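You operate a simulated robot arm through the tools that you are given. There is no shell and no other tool. Be economical: measure what you need, move in short steps, check, and stop when the job is done.

The job below is to be done with a simulated robot arm. You get a single attempt, and the scene is never put back.

TASK
Put the thin stub on top of the grey steel mount on the assembly bench top.

Only the result counts: the job must be done as asked and must still hold three seconds after the hand-in. Knocking over, shifting, dropping, spilling or breaking anything else fails it.

THE ROBOT
A 7-joint arm with a two-finger parallel gripper, fixed in place. Base frame: the origin is at the foot of the arm, x ahead of it, y to its left, z up; the work surface is at about z = 0. Lengths are in m, angles in degrees, forces in N, time in s.
With the tool pointing down near the work surface it reaches from about 0.24 to 0.62 m from the base axis. Its first joint turns from -66.0 to 66.0 degrees. Payload 2.6 kg.
The tool frame sits at the grasp point between the pads (the TCP): z along the fingers, y along the line on which they close. The tips reach 0.03 m beyond it. Largest opening 0.094 m; finger width 0.028, thickness 0.01; the body of the gripper, 0.05 by 0.096 m, starts 0.055 m behind the TCP.
Orientation is that of the tool frame in the base frame, as [roll, pitch, yaw] about the fixed x, y, z axes, in that order (R = Rz(yaw) Ry(pitch) Rx(roll)). With the fingers straight down and closing along the base's y, the tool's x points along the base's -x, its y along +y and its z along -z.

THE INTERFACE
- The arm moves only by the tool send_rows. Its arguments are lists of equal length, an entry for each row: "jaw": the gripper command, from -1 (shut) to 1 (fully open), values between in proportion; "slide": the shift along the tool's x, y, z in m, a list of three; "rotation": the turn, a rotation vector about the tool's x, y, z in degrees, a list of three. In form: {"jaw": [jaw, ...], "slide": [[dx, dy, dz], ...], "rotation": [[wx, wy, wz], ...]}. A call has 1 to 8 rows; each row is the pose to reach, as a shift and turn from the pose commanded when the call began, along the tool's axes at that moment. Each row takes 0.2 s and may step no farther than 0.05 m and 8.6 degrees from the row before; otherwise, or with a gripper value out of range, the whole call is refused. Where a pose cannot be reached the arm comes as near as it can. A force on the tool above 40 N (or 10 N above the force at the start of the call, whichever is more), or a blocked arm, ends the call early, and 0.2 s more pass. The fingers move at their own pace (about 0.072 m/s each) and stop on an object; they squeeze with about 39 N. The grip force told is the motor's: it shows also when the fingers shut on nothing. Time passes only in rows, and 0.2 s behind the last, so rows that repeat a pose let the fingers close. It gives the time, the measured TCP pose, the force on the tool (base axes), the opening and the grip force at its end, in the units of the frame above (readings bear some noise).
- Cameras (640 x 400 px; columns grow to the right, rows downward): "scene" is fixed at [0.0312, 0.4322, 0.5544]; the picture's right is [-0.79, -0.61, 0.00], its down [-0.40, 0.51, -0.76] and it looks along [0.47, -0.60, -0.64] (base axes); focal length 348 px, centre (320, 200). "wrist" rides on the gripper at [-0.037, 0, -0.058] in the tool frame; the picture's right is [0.00, -1.00, 0.00], its down [0.97, 0.00, -0.24] and it looks along [0.24, 0.00, 0.97] (tool axes); focal length 218 px, centre (320, 200).
- snapshot(camera): a new picture of that camera. The clock stands still meanwhile.
- pixel_to_xyz(camera, pixels): for up to 12 pixels [column, row] of the newest picture of that camera ("zoom" is the newest enlarged one), the place [x, y, z] in the base frame of the surface seen there, good to about 0.003 m. The clock stands still meanwhile.
- zoom(camera, box): a new picture of the part [left, top, right, bottom] of that camera's present view, enlarged. The clock stands still meanwhile.
- hand_in(): hands the job in; it is judged then, once.

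Go step by step. Measure first, check grasps and placings, and put right what went wrong. The budget is 60 turns and 20 pictures, counting those below and the enlarged ones. Unless the task says otherwise, let go and move clear before handing in, and close with one line.

The tools are called after "Request:" as a command line: name --argument value ..., lists and objects as JSON in quotes. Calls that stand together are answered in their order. send_rows: Moves the arm, as the interface text tells. Its arguments: {"type":"object","properties":{"jaw":{"type":"array"},"slide":{"type":"array"},"rotation":{"type":"array"}},"required":["jaw","slide","rotation"]} The other tools are called the same way: snapshot (camera) takes a picture; pixel_to_xyz (camera, pixels) gives the place of the surface under pixels of a picture; zoom (camera, box) takes an enlarged picture of a part of a camera's view; hand_in () hands the job in.

At the start:

```text
clock: 0.0
ee_pos: [0.3395, 0.1796, 0.2668]
ee_rot: [180.0, -0.1, 180.0]
ft_force: [-0.1, 0.0, 0.7]
gripper_width: 0.094
finger_force: 0.0
```

scene: 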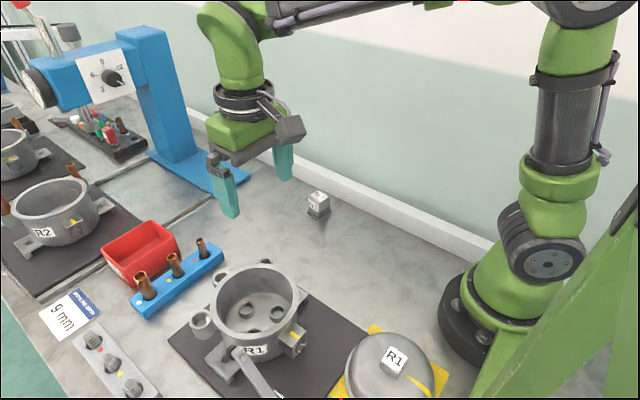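
wrist: 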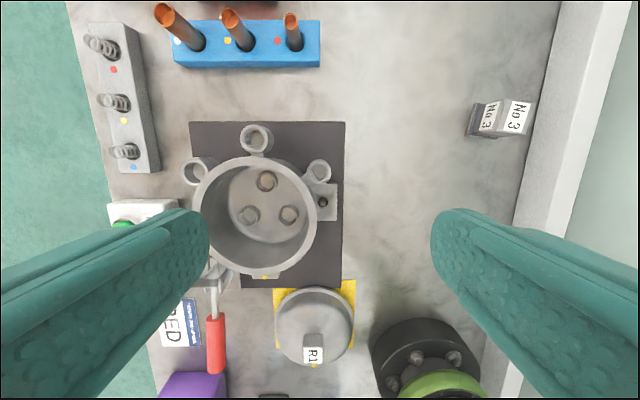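

The pictures show copper pieces in a blue rack (about 145-205, 250-300), a grey block with three studs (about 95-130, 340-390) and a small grey "No 3" block at (318, 203). I'll enlarge these to work out which is the stub and which is the mount.

Request:
zoom --camera "scene" --box '[40, 220, 240, 400]'

Request:
zoom --camera "wrist" --box '[80, 0, 360, 175]'

Request:
zoom --camera "scene" --box '[270, 165, 370, 235]'

```text
2.22 times, centred on (140, 310) of scene
```

zoom: 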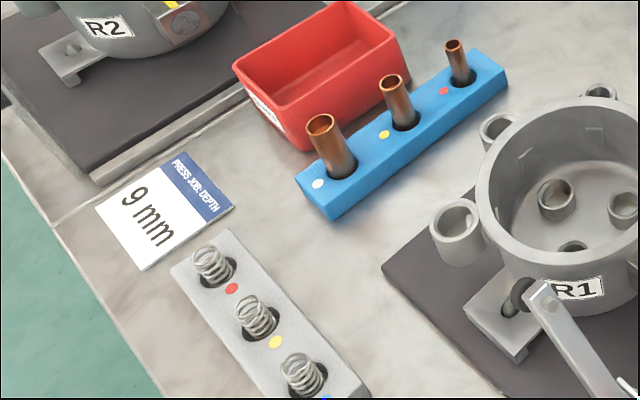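

```text
2.29 times, centred on (220, 88) of wrist
```

zoom: 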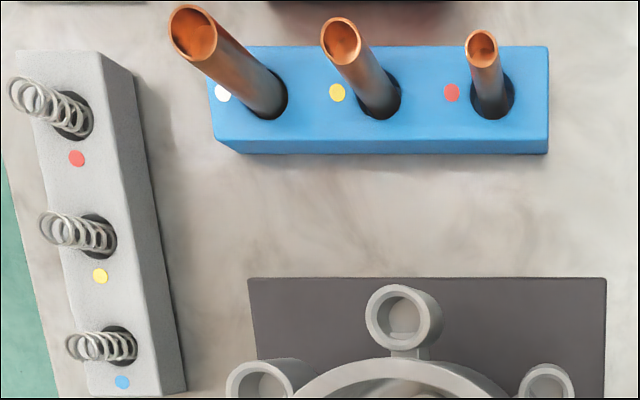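

```text
5.71 times, centred on (320, 200) of scene
```

zoom: 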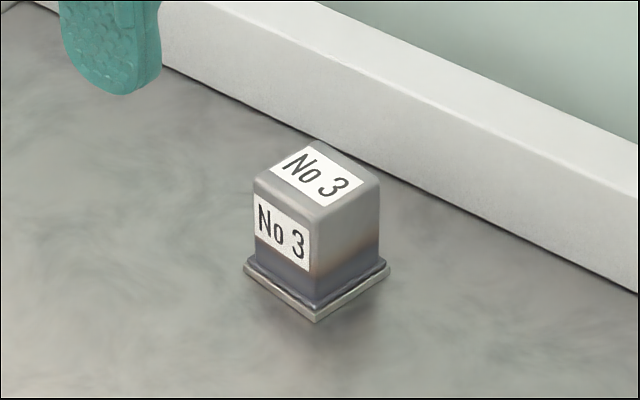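

The "No 3" block looks like the steel mount, and the thin copper tube by the red dot looks like the stub. I'll check the rest of the bench for other candidates and measure these two.

Request:
pixel_to_xyz --camera "zoom" --pixels '[[317, 175], [255, 180], [318, 142], [380, 180], [318, 208], [315, 318], [245, 268], [390, 265], [315, 290]]'

Request:
pixel_to_xyz --camera "wrist" --pixels '[[290, 19], [295, 35], [293, 48], [278, 41], [310, 50], [231, 15], [320, 22], [319, 60], [174, 60]]'

Request:
zoom --camera "scene" --box '[0, 0, 240, 150]'

```text
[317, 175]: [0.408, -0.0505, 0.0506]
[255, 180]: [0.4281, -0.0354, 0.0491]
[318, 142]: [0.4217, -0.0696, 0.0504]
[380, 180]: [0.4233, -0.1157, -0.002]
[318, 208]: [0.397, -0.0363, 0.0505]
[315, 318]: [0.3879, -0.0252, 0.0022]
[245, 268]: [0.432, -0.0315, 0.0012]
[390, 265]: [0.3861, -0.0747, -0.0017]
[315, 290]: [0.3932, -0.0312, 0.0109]
```

```text
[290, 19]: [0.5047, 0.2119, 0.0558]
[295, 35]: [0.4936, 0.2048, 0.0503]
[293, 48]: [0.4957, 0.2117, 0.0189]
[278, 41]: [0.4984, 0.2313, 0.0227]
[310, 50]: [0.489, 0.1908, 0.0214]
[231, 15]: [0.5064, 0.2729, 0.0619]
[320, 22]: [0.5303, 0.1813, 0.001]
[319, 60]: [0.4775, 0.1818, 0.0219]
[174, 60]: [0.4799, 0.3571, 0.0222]
```

```text
2.67 times, centred on (120, 75) of scene
```

zoom: 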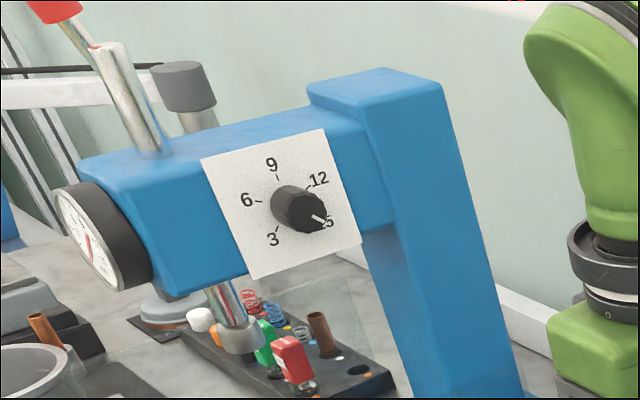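

The mount's top is centred near (0.409, -0.053) at z = 0.050. The thin tube stands near (0.50, 0.211), with its top at about 0.06 and the rack top at 0.022. I'll move above the tube with the jaw partly closed so it clears the neighbouring tube.

Request:
send_rows --jaw '[-0.1, -0.1, -0.1, -0.1, -0.1, -0.1]' --slide '[[-0.032, 0.006, 0.02], [-0.064, 0.012, 0.04], [-0.096, 0.018, 0.06], [-0.128, 0.025, 0.085], [-0.16, 0.031, 0.11], [-0.16, 0.031, 0.13]]' --rotation '[[0, 0, 0], [0, 0, 0], [0, 0, 0], [0, 0, 0], [0, 0, 0], [0, 0, 0]]'

Request:
snapshot --camera "wrist"

```text
clock: 1.4
ee_pos: [0.5006, 0.2114, 0.137]
ee_rot: [179.9, -0.1, 179.9]
ft_force: [-0.5, 0.0, 0.1]
gripper_width: 0.0422
finger_force: 0.1
```

```text
13 pictures are left
```

wrist: 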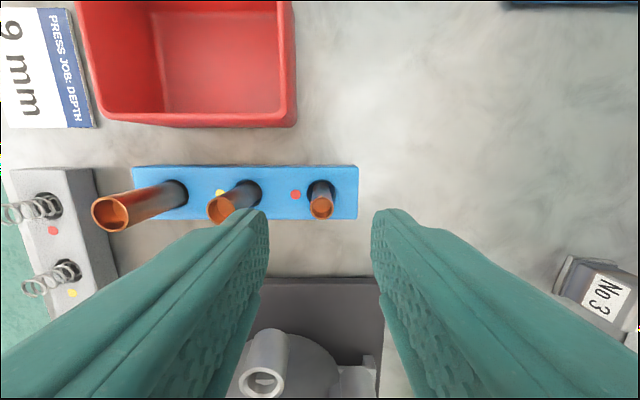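

The thin tube's rim is centred at about (321, 208), midway between the fingers. I'll measure its rim and base.

Request:
pixel_to_xyz --camera "wrist" --pixels '[[321, 199], [310, 208], [331, 208], [321, 217], [321, 190], [312, 190], [330, 190], [312, 212], [332, 212], [235, 200], [321, 209]]'

Request:
zoom --camera "wrist" --box '[260, 150, 380, 225]'

```text
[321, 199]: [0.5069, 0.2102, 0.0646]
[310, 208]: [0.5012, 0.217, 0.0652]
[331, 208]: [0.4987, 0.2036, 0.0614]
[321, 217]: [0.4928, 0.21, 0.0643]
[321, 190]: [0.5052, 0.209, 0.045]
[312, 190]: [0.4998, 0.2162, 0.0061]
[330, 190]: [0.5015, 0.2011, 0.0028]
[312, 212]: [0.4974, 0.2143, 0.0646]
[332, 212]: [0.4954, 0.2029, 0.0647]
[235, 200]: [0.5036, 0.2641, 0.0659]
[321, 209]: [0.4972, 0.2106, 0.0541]
```

```text
5.33 times, centred on (320, 188) of wrist
```

zoom: 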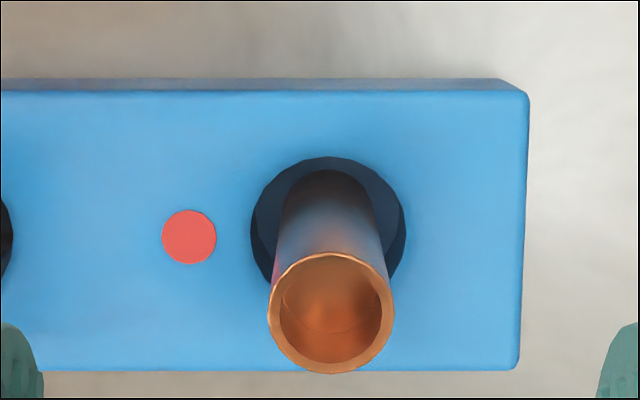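

The rim is centred at (0.500, 0.2105, 0.0645), the diameter is about 0.014, and the base sits near z = 0.004. I'll descend to TCP z = 0.056, which keeps the tips above the rack top, and then close.

Request:
send_rows --jaw '[-0.1, -0.1, -0.1, -0.1]' --slide '[[0.0005, -0.0008, 0.03], [0.0005, -0.0008, 0.055], [0.0005, -0.0008, 0.072], [0.0005, -0.0008, 0.081]]' --rotation '[[0, 0, 0], [0, 0, 0], [0, 0, 0], [0, 0, 0]]'

Request:
send_rows --jaw '[-0.5, -0.8, -1, -1, -1]' --slide '[[0, 0, 0], [0, 0, 0], [0, 0, 0], [0, 0, 0], [0, 0, 0]]' --rotation '[[0, 0, 0], [0, 0, 0], [0, 0, 0], [0, 0, 0], [0, 0, 0]]'

```text
clock: 2.4
ee_pos: [0.5002, 0.2095, 0.0536]
ee_rot: [-179.9, 0.1, 180.0]
ft_force: [-0.1, 0.1, 0.6]
gripper_width: 0.0422
finger_force: 0.0
```

```text
clock: 3.6
ee_pos: [0.5003, 0.2102, 0.0549]
ee_rot: [-180.0, 0.0, 180.0]
ft_force: [0.4, -0.1, -0.5]
gripper_width: 0.0129
finger_force: 38.8
```

The grip holds at an opening of 0.0129 with 38.8 N. I'll lift straight up and check the tube.

Request:
send_rows --jaw '[-1, -1, -1, -1, -1]' --slide '[[0, 0, -0.02], [0, 0, -0.045], [0, 0, -0.075], [0, 0, -0.11], [0, 0, -0.14]]' --rotation '[[0, 0, 0], [0, 0, 0], [0, 0, 0], [0, 0, 0], [0, 0, 0]]'

Request:
zoom --camera "scene" --box '[80, 100, 320, 250]'

```text
clock: 4.8
ee_pos: [0.4996, 0.2084, 0.1967]
ee_rot: [-179.9, 0.0, -180.0]
ft_force: [-0.7, 0.0, 0.3]
gripper_width: 0.0135
finger_force: 38.5
```

```text
2.67 times, centred on (200, 175) of scene
```

zoom: 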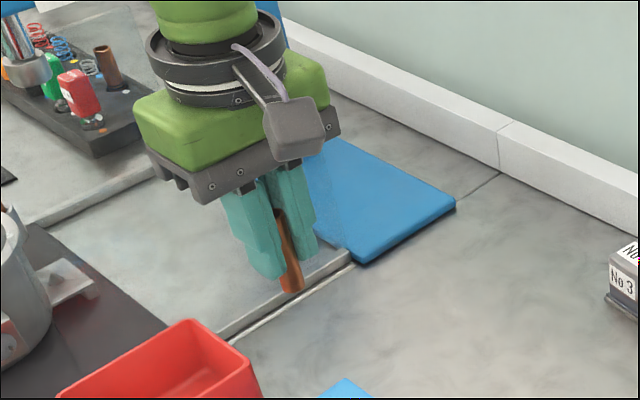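

The tube is out of the rack and held between the fingers, with its lower end at about (293, 290). I'll measure its axis to check for tilt and find where its bottom is.

Request:
pixel_to_xyz --camera "zoom" --pixels '[[280, 215], [283, 230], [286, 245], [290, 260], [292, 272], [294, 283], [293, 289], [284, 285], [302, 285]]'

Request:
zoom --camera "scene" --box '[156, 160, 216, 220]'

```text
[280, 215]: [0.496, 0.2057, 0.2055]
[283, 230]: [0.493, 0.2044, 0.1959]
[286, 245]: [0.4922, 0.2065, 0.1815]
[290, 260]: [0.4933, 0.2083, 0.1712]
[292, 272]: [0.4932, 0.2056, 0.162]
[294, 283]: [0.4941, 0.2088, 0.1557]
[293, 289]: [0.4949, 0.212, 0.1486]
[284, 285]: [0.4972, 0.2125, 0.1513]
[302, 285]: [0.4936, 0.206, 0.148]
```

```text
6.67 times, centred on (186, 190) of scene
```

zoom: 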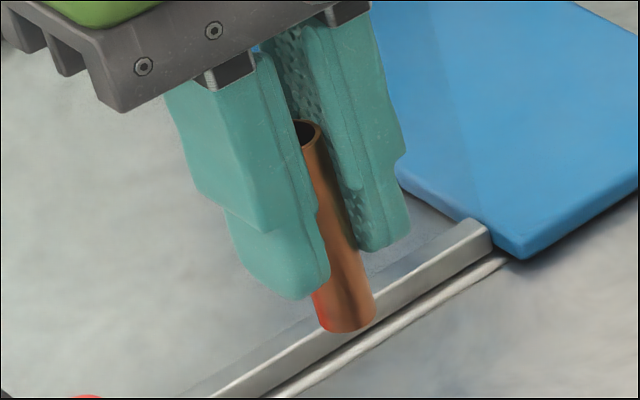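

The tube is vertical and its bottom is about 0.049 below the TCP. Before carrying it over I'll check how far the wall behind the mount is.

Request:
snapshot --camera "scene"

Request:
pixel_to_xyz --camera "scene" --pixels '[[340, 192], [345, 185], [350, 165], [350, 140], [350, 100], [318, 196], [312, 198], [320, 191], [328, 197], [319, 202]]'

```text
9 pictures are left
```

scene: 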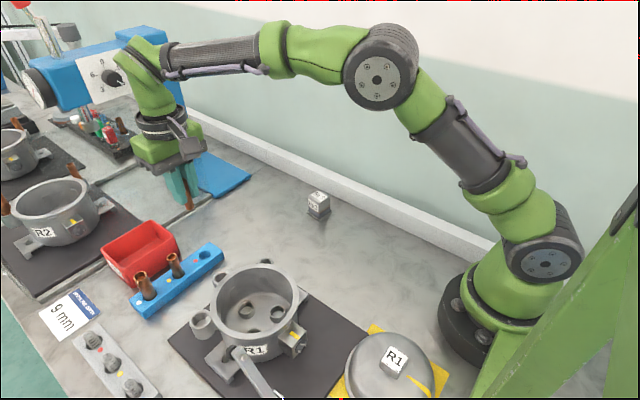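

```text
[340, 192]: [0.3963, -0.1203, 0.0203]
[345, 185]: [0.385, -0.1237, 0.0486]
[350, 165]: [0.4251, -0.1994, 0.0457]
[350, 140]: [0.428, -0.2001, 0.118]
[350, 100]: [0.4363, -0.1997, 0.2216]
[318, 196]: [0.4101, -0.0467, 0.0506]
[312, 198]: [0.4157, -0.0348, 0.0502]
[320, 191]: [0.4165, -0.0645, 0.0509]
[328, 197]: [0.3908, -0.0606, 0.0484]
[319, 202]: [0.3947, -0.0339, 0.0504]
```

The wall is at y = -0.20, so there's plenty of room. I'll carry the tube to above the mount centre at (0.409, -0.053).

Request:
send_rows --jaw '[-1, -1, -1, -1, -1, -1, -1, -1]' --slide '[[0.01, -0.03, 0], [0.024, -0.068, 0], [0.039, -0.112, 0], [0.054, -0.156, 0], [0.068, -0.196, 0], [0.08, -0.232, 0], [0.0906, -0.2614, 0], [0.0906, -0.2614, 0]]' --rotation '[[0, 0, 0], [0, 0, 0], [0, 0, 0], [0, 0, 0], [0, 0, 0], [0, 0, 0], [0, 0, 0], [0, 0, 0]]'

Request:
snapshot --camera "wrist"

```text
clock: 6.6
ee_pos: [0.4099, -0.0514, 0.1958]
ee_rot: [179.9, 0.0, -180.0]
ft_force: [0.6, 0.2, 0.9]
gripper_width: 0.0133
finger_force: 38.7
```

```text
8 pictures are left
```

wrist: 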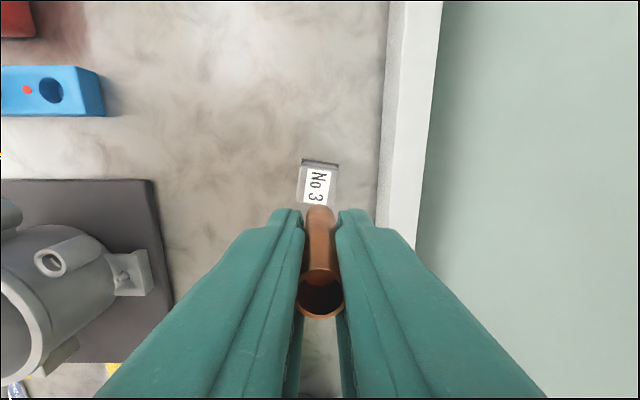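

The mount spans columns about 299-338, so it is centred under the fingers at 320. I'll lower until the tube bottom is about 1.5 cm above the top and check again.

Request:
send_rows --jaw '[-1, -1, -1, -1]' --slide '[[0, 0, 0.025], [0, 0, 0.05], [0, 0, 0.07], [0, 0, 0.082]]' --rotation '[[0, 0, 0], [0, 0, 0], [0, 0, 0], [0, 0, 0]]'

Request:
zoom --camera "scene" --box '[270, 140, 370, 230]'

```text
clock: 7.6
ee_pos: [0.4111, -0.0525, 0.1113]
ee_rot: [-180.0, 0.0, 179.9]
ft_force: [0.3, 0.0, -0.9]
gripper_width: 0.0132
finger_force: 38.4
```

```text
4.44 times, centred on (320, 185) of scene
```

zoom: 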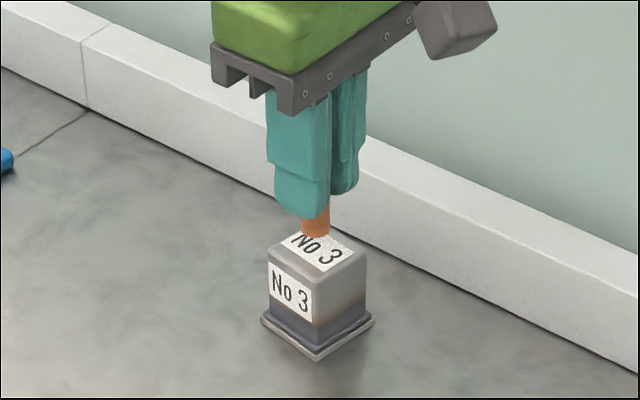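

The tube is centred over the top face, with its bottom at about (316, 235). I'll lower in small steps and watch the force.

Request:
send_rows --jaw '[-1, -1, -1, -1]' --slide '[[0, 0, 0.004], [0, 0, 0.007], [0, 0, 0.009], [0, 0, 0.01]]' --rotation '[[0, 0, 0], [0, 0, 0], [0, 0, 0], [0, 0, 0]]'

Request:
zoom --camera "scene" --box '[290, 165, 350, 225]'

```text
clock: 8.6
ee_pos: [0.4115, -0.0503, 0.1033]
ee_rot: [179.9, 0.0, -180.0]
ft_force: [0.4, -0.5, -0.4]
gripper_width: 0.0133
finger_force: 38.7
```

```text
6.67 times, centred on (320, 195) of scene
```

zoom: 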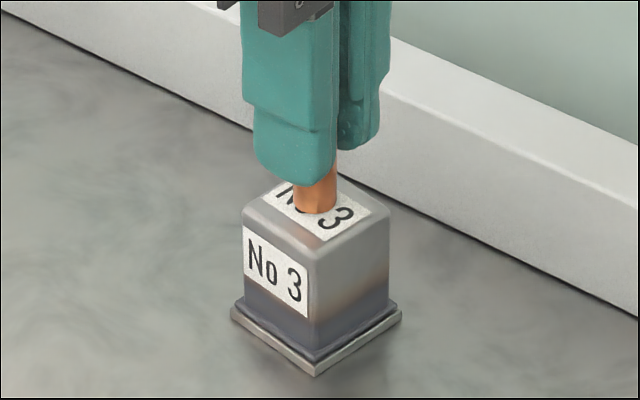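

There is no contact yet at z of about 0.103, and the tube looks centred. I'll keep going down 1 mm at a time.

Request:
send_rows --jaw '[-1, -1]' --slide '[[0, 0, 0.001], [0, 0, 0.001]]' --rotation '[[0, 0, 0], [0, 0, 0]]'

Request:
send_rows --jaw '[-1, -1]' --slide '[[0, 0, 0.001], [0, 0, 0.001]]' --rotation '[[0, 0, 0], [0, 0, 0]]'

```text
clock: 9.2
ee_pos: [0.4089, -0.0519, 0.1021]
ee_rot: [179.9, 0.0, 180.0]
ft_force: [-0.3, 0.3, -1.0]
gripper_width: 0.013
finger_force: 38.8
```

```text
clock: 9.8
ee_pos: [0.4106, -0.0507, 0.1012]
ee_rot: [-180.0, 0.0, 180.0]
ft_force: [-3.7, 0.4, 10.4]
gripper_width: 0.0136
finger_force: 39.0
```

The upward force of 10.4 N shows the tube has touched the mount. I'll back off 0.4 mm to ease the push and then open slowly.

Request:
send_rows --jaw '[-1, -0.85, -0.75, -0.65, -0.55, -0.45]' --slide '[[0, 0, -0.0004], [0, 0, -0.0004], [0, 0, -0.0004], [0, 0, -0.0004], [0, 0, -0.0004], [0, 0, -0.0004]]' --rotation '[[0, 0, 0], [0, 0, 0], [0, 0, 0], [0, 0, 0], [0, 0, 0], [0, 0, 0]]'

Request:
zoom --camera "scene" --box '[290, 155, 350, 215]'

```text
clock: 11.2
ee_pos: [0.4097, -0.0517, 0.1004]
ee_rot: [-180.0, 0.0, -180.0]
ft_force: [-0.4, -0.6, 0.1]
gripper_width: 0.0257
finger_force: 0.0
```

```text
6.67 times, centred on (320, 185) of scene
```

zoom: 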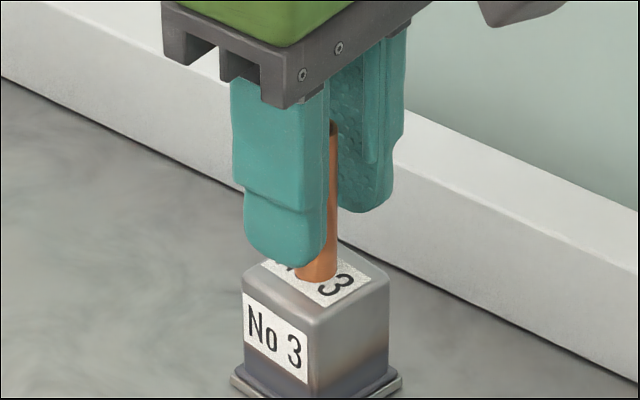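

The jaw is open at 0.026 and the tube is standing on the top. I'll open a bit more and rise straight up.

Request:
send_rows --jaw '[-0.3, -0.2, -0.2, -0.2, -0.2, -0.2, -0.2]' --slide '[[0, 0, 0], [0, 0, 0], [0, 0, -0.01], [0, 0, -0.03], [0, 0, -0.06], [0, 0, -0.09], [0, 0, -0.12]]' --rotation '[[0, 0, 0], [0, 0, 0], [0, 0, 0], [0, 0, 0], [0, 0, 0], [0, 0, 0], [0, 0, 0]]'

Request:
snapshot --camera "scene"

Request:
zoom --camera "scene" --box '[290, 155, 350, 215]'

```text
clock: 12.8
ee_pos: [0.4082, -0.0523, 0.2239]
ee_rot: [180.0, -0.1, 180.0]
ft_force: [-0.4, 0.6, 0.2]
gripper_width: 0.0377
finger_force: 0.1
```

```text
4 pictures are left
```

scene: 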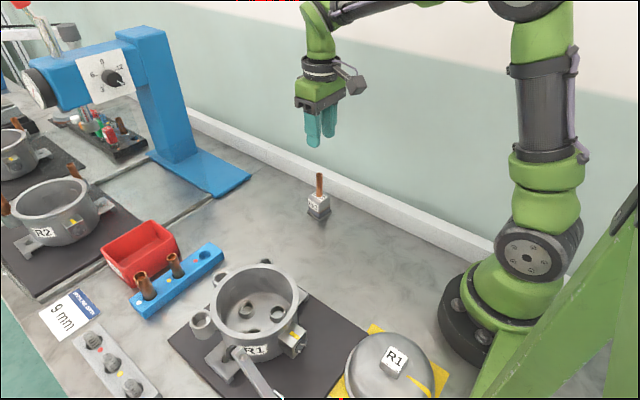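

```text
6.67 times, centred on (320, 185) of scene
```

zoom: 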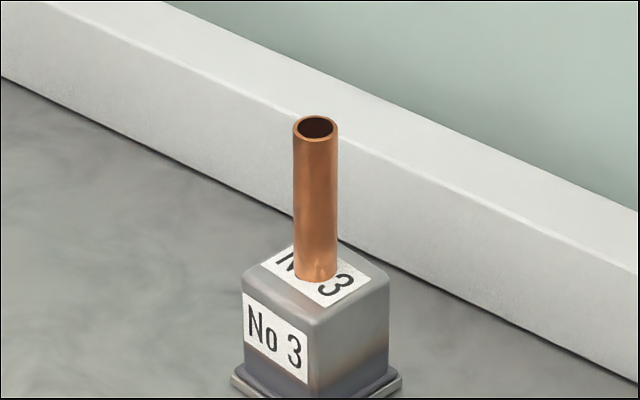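

The tube stands upright and centred on the mount's top, the arm is clear, and nothing else has moved. I'll hand in.

Request:
hand_in

```text
The job is handed in.
```

I put the thin copper stub upright on top of the grey "No 3" steel mount, let go, moved the arm clear and handed the job in.
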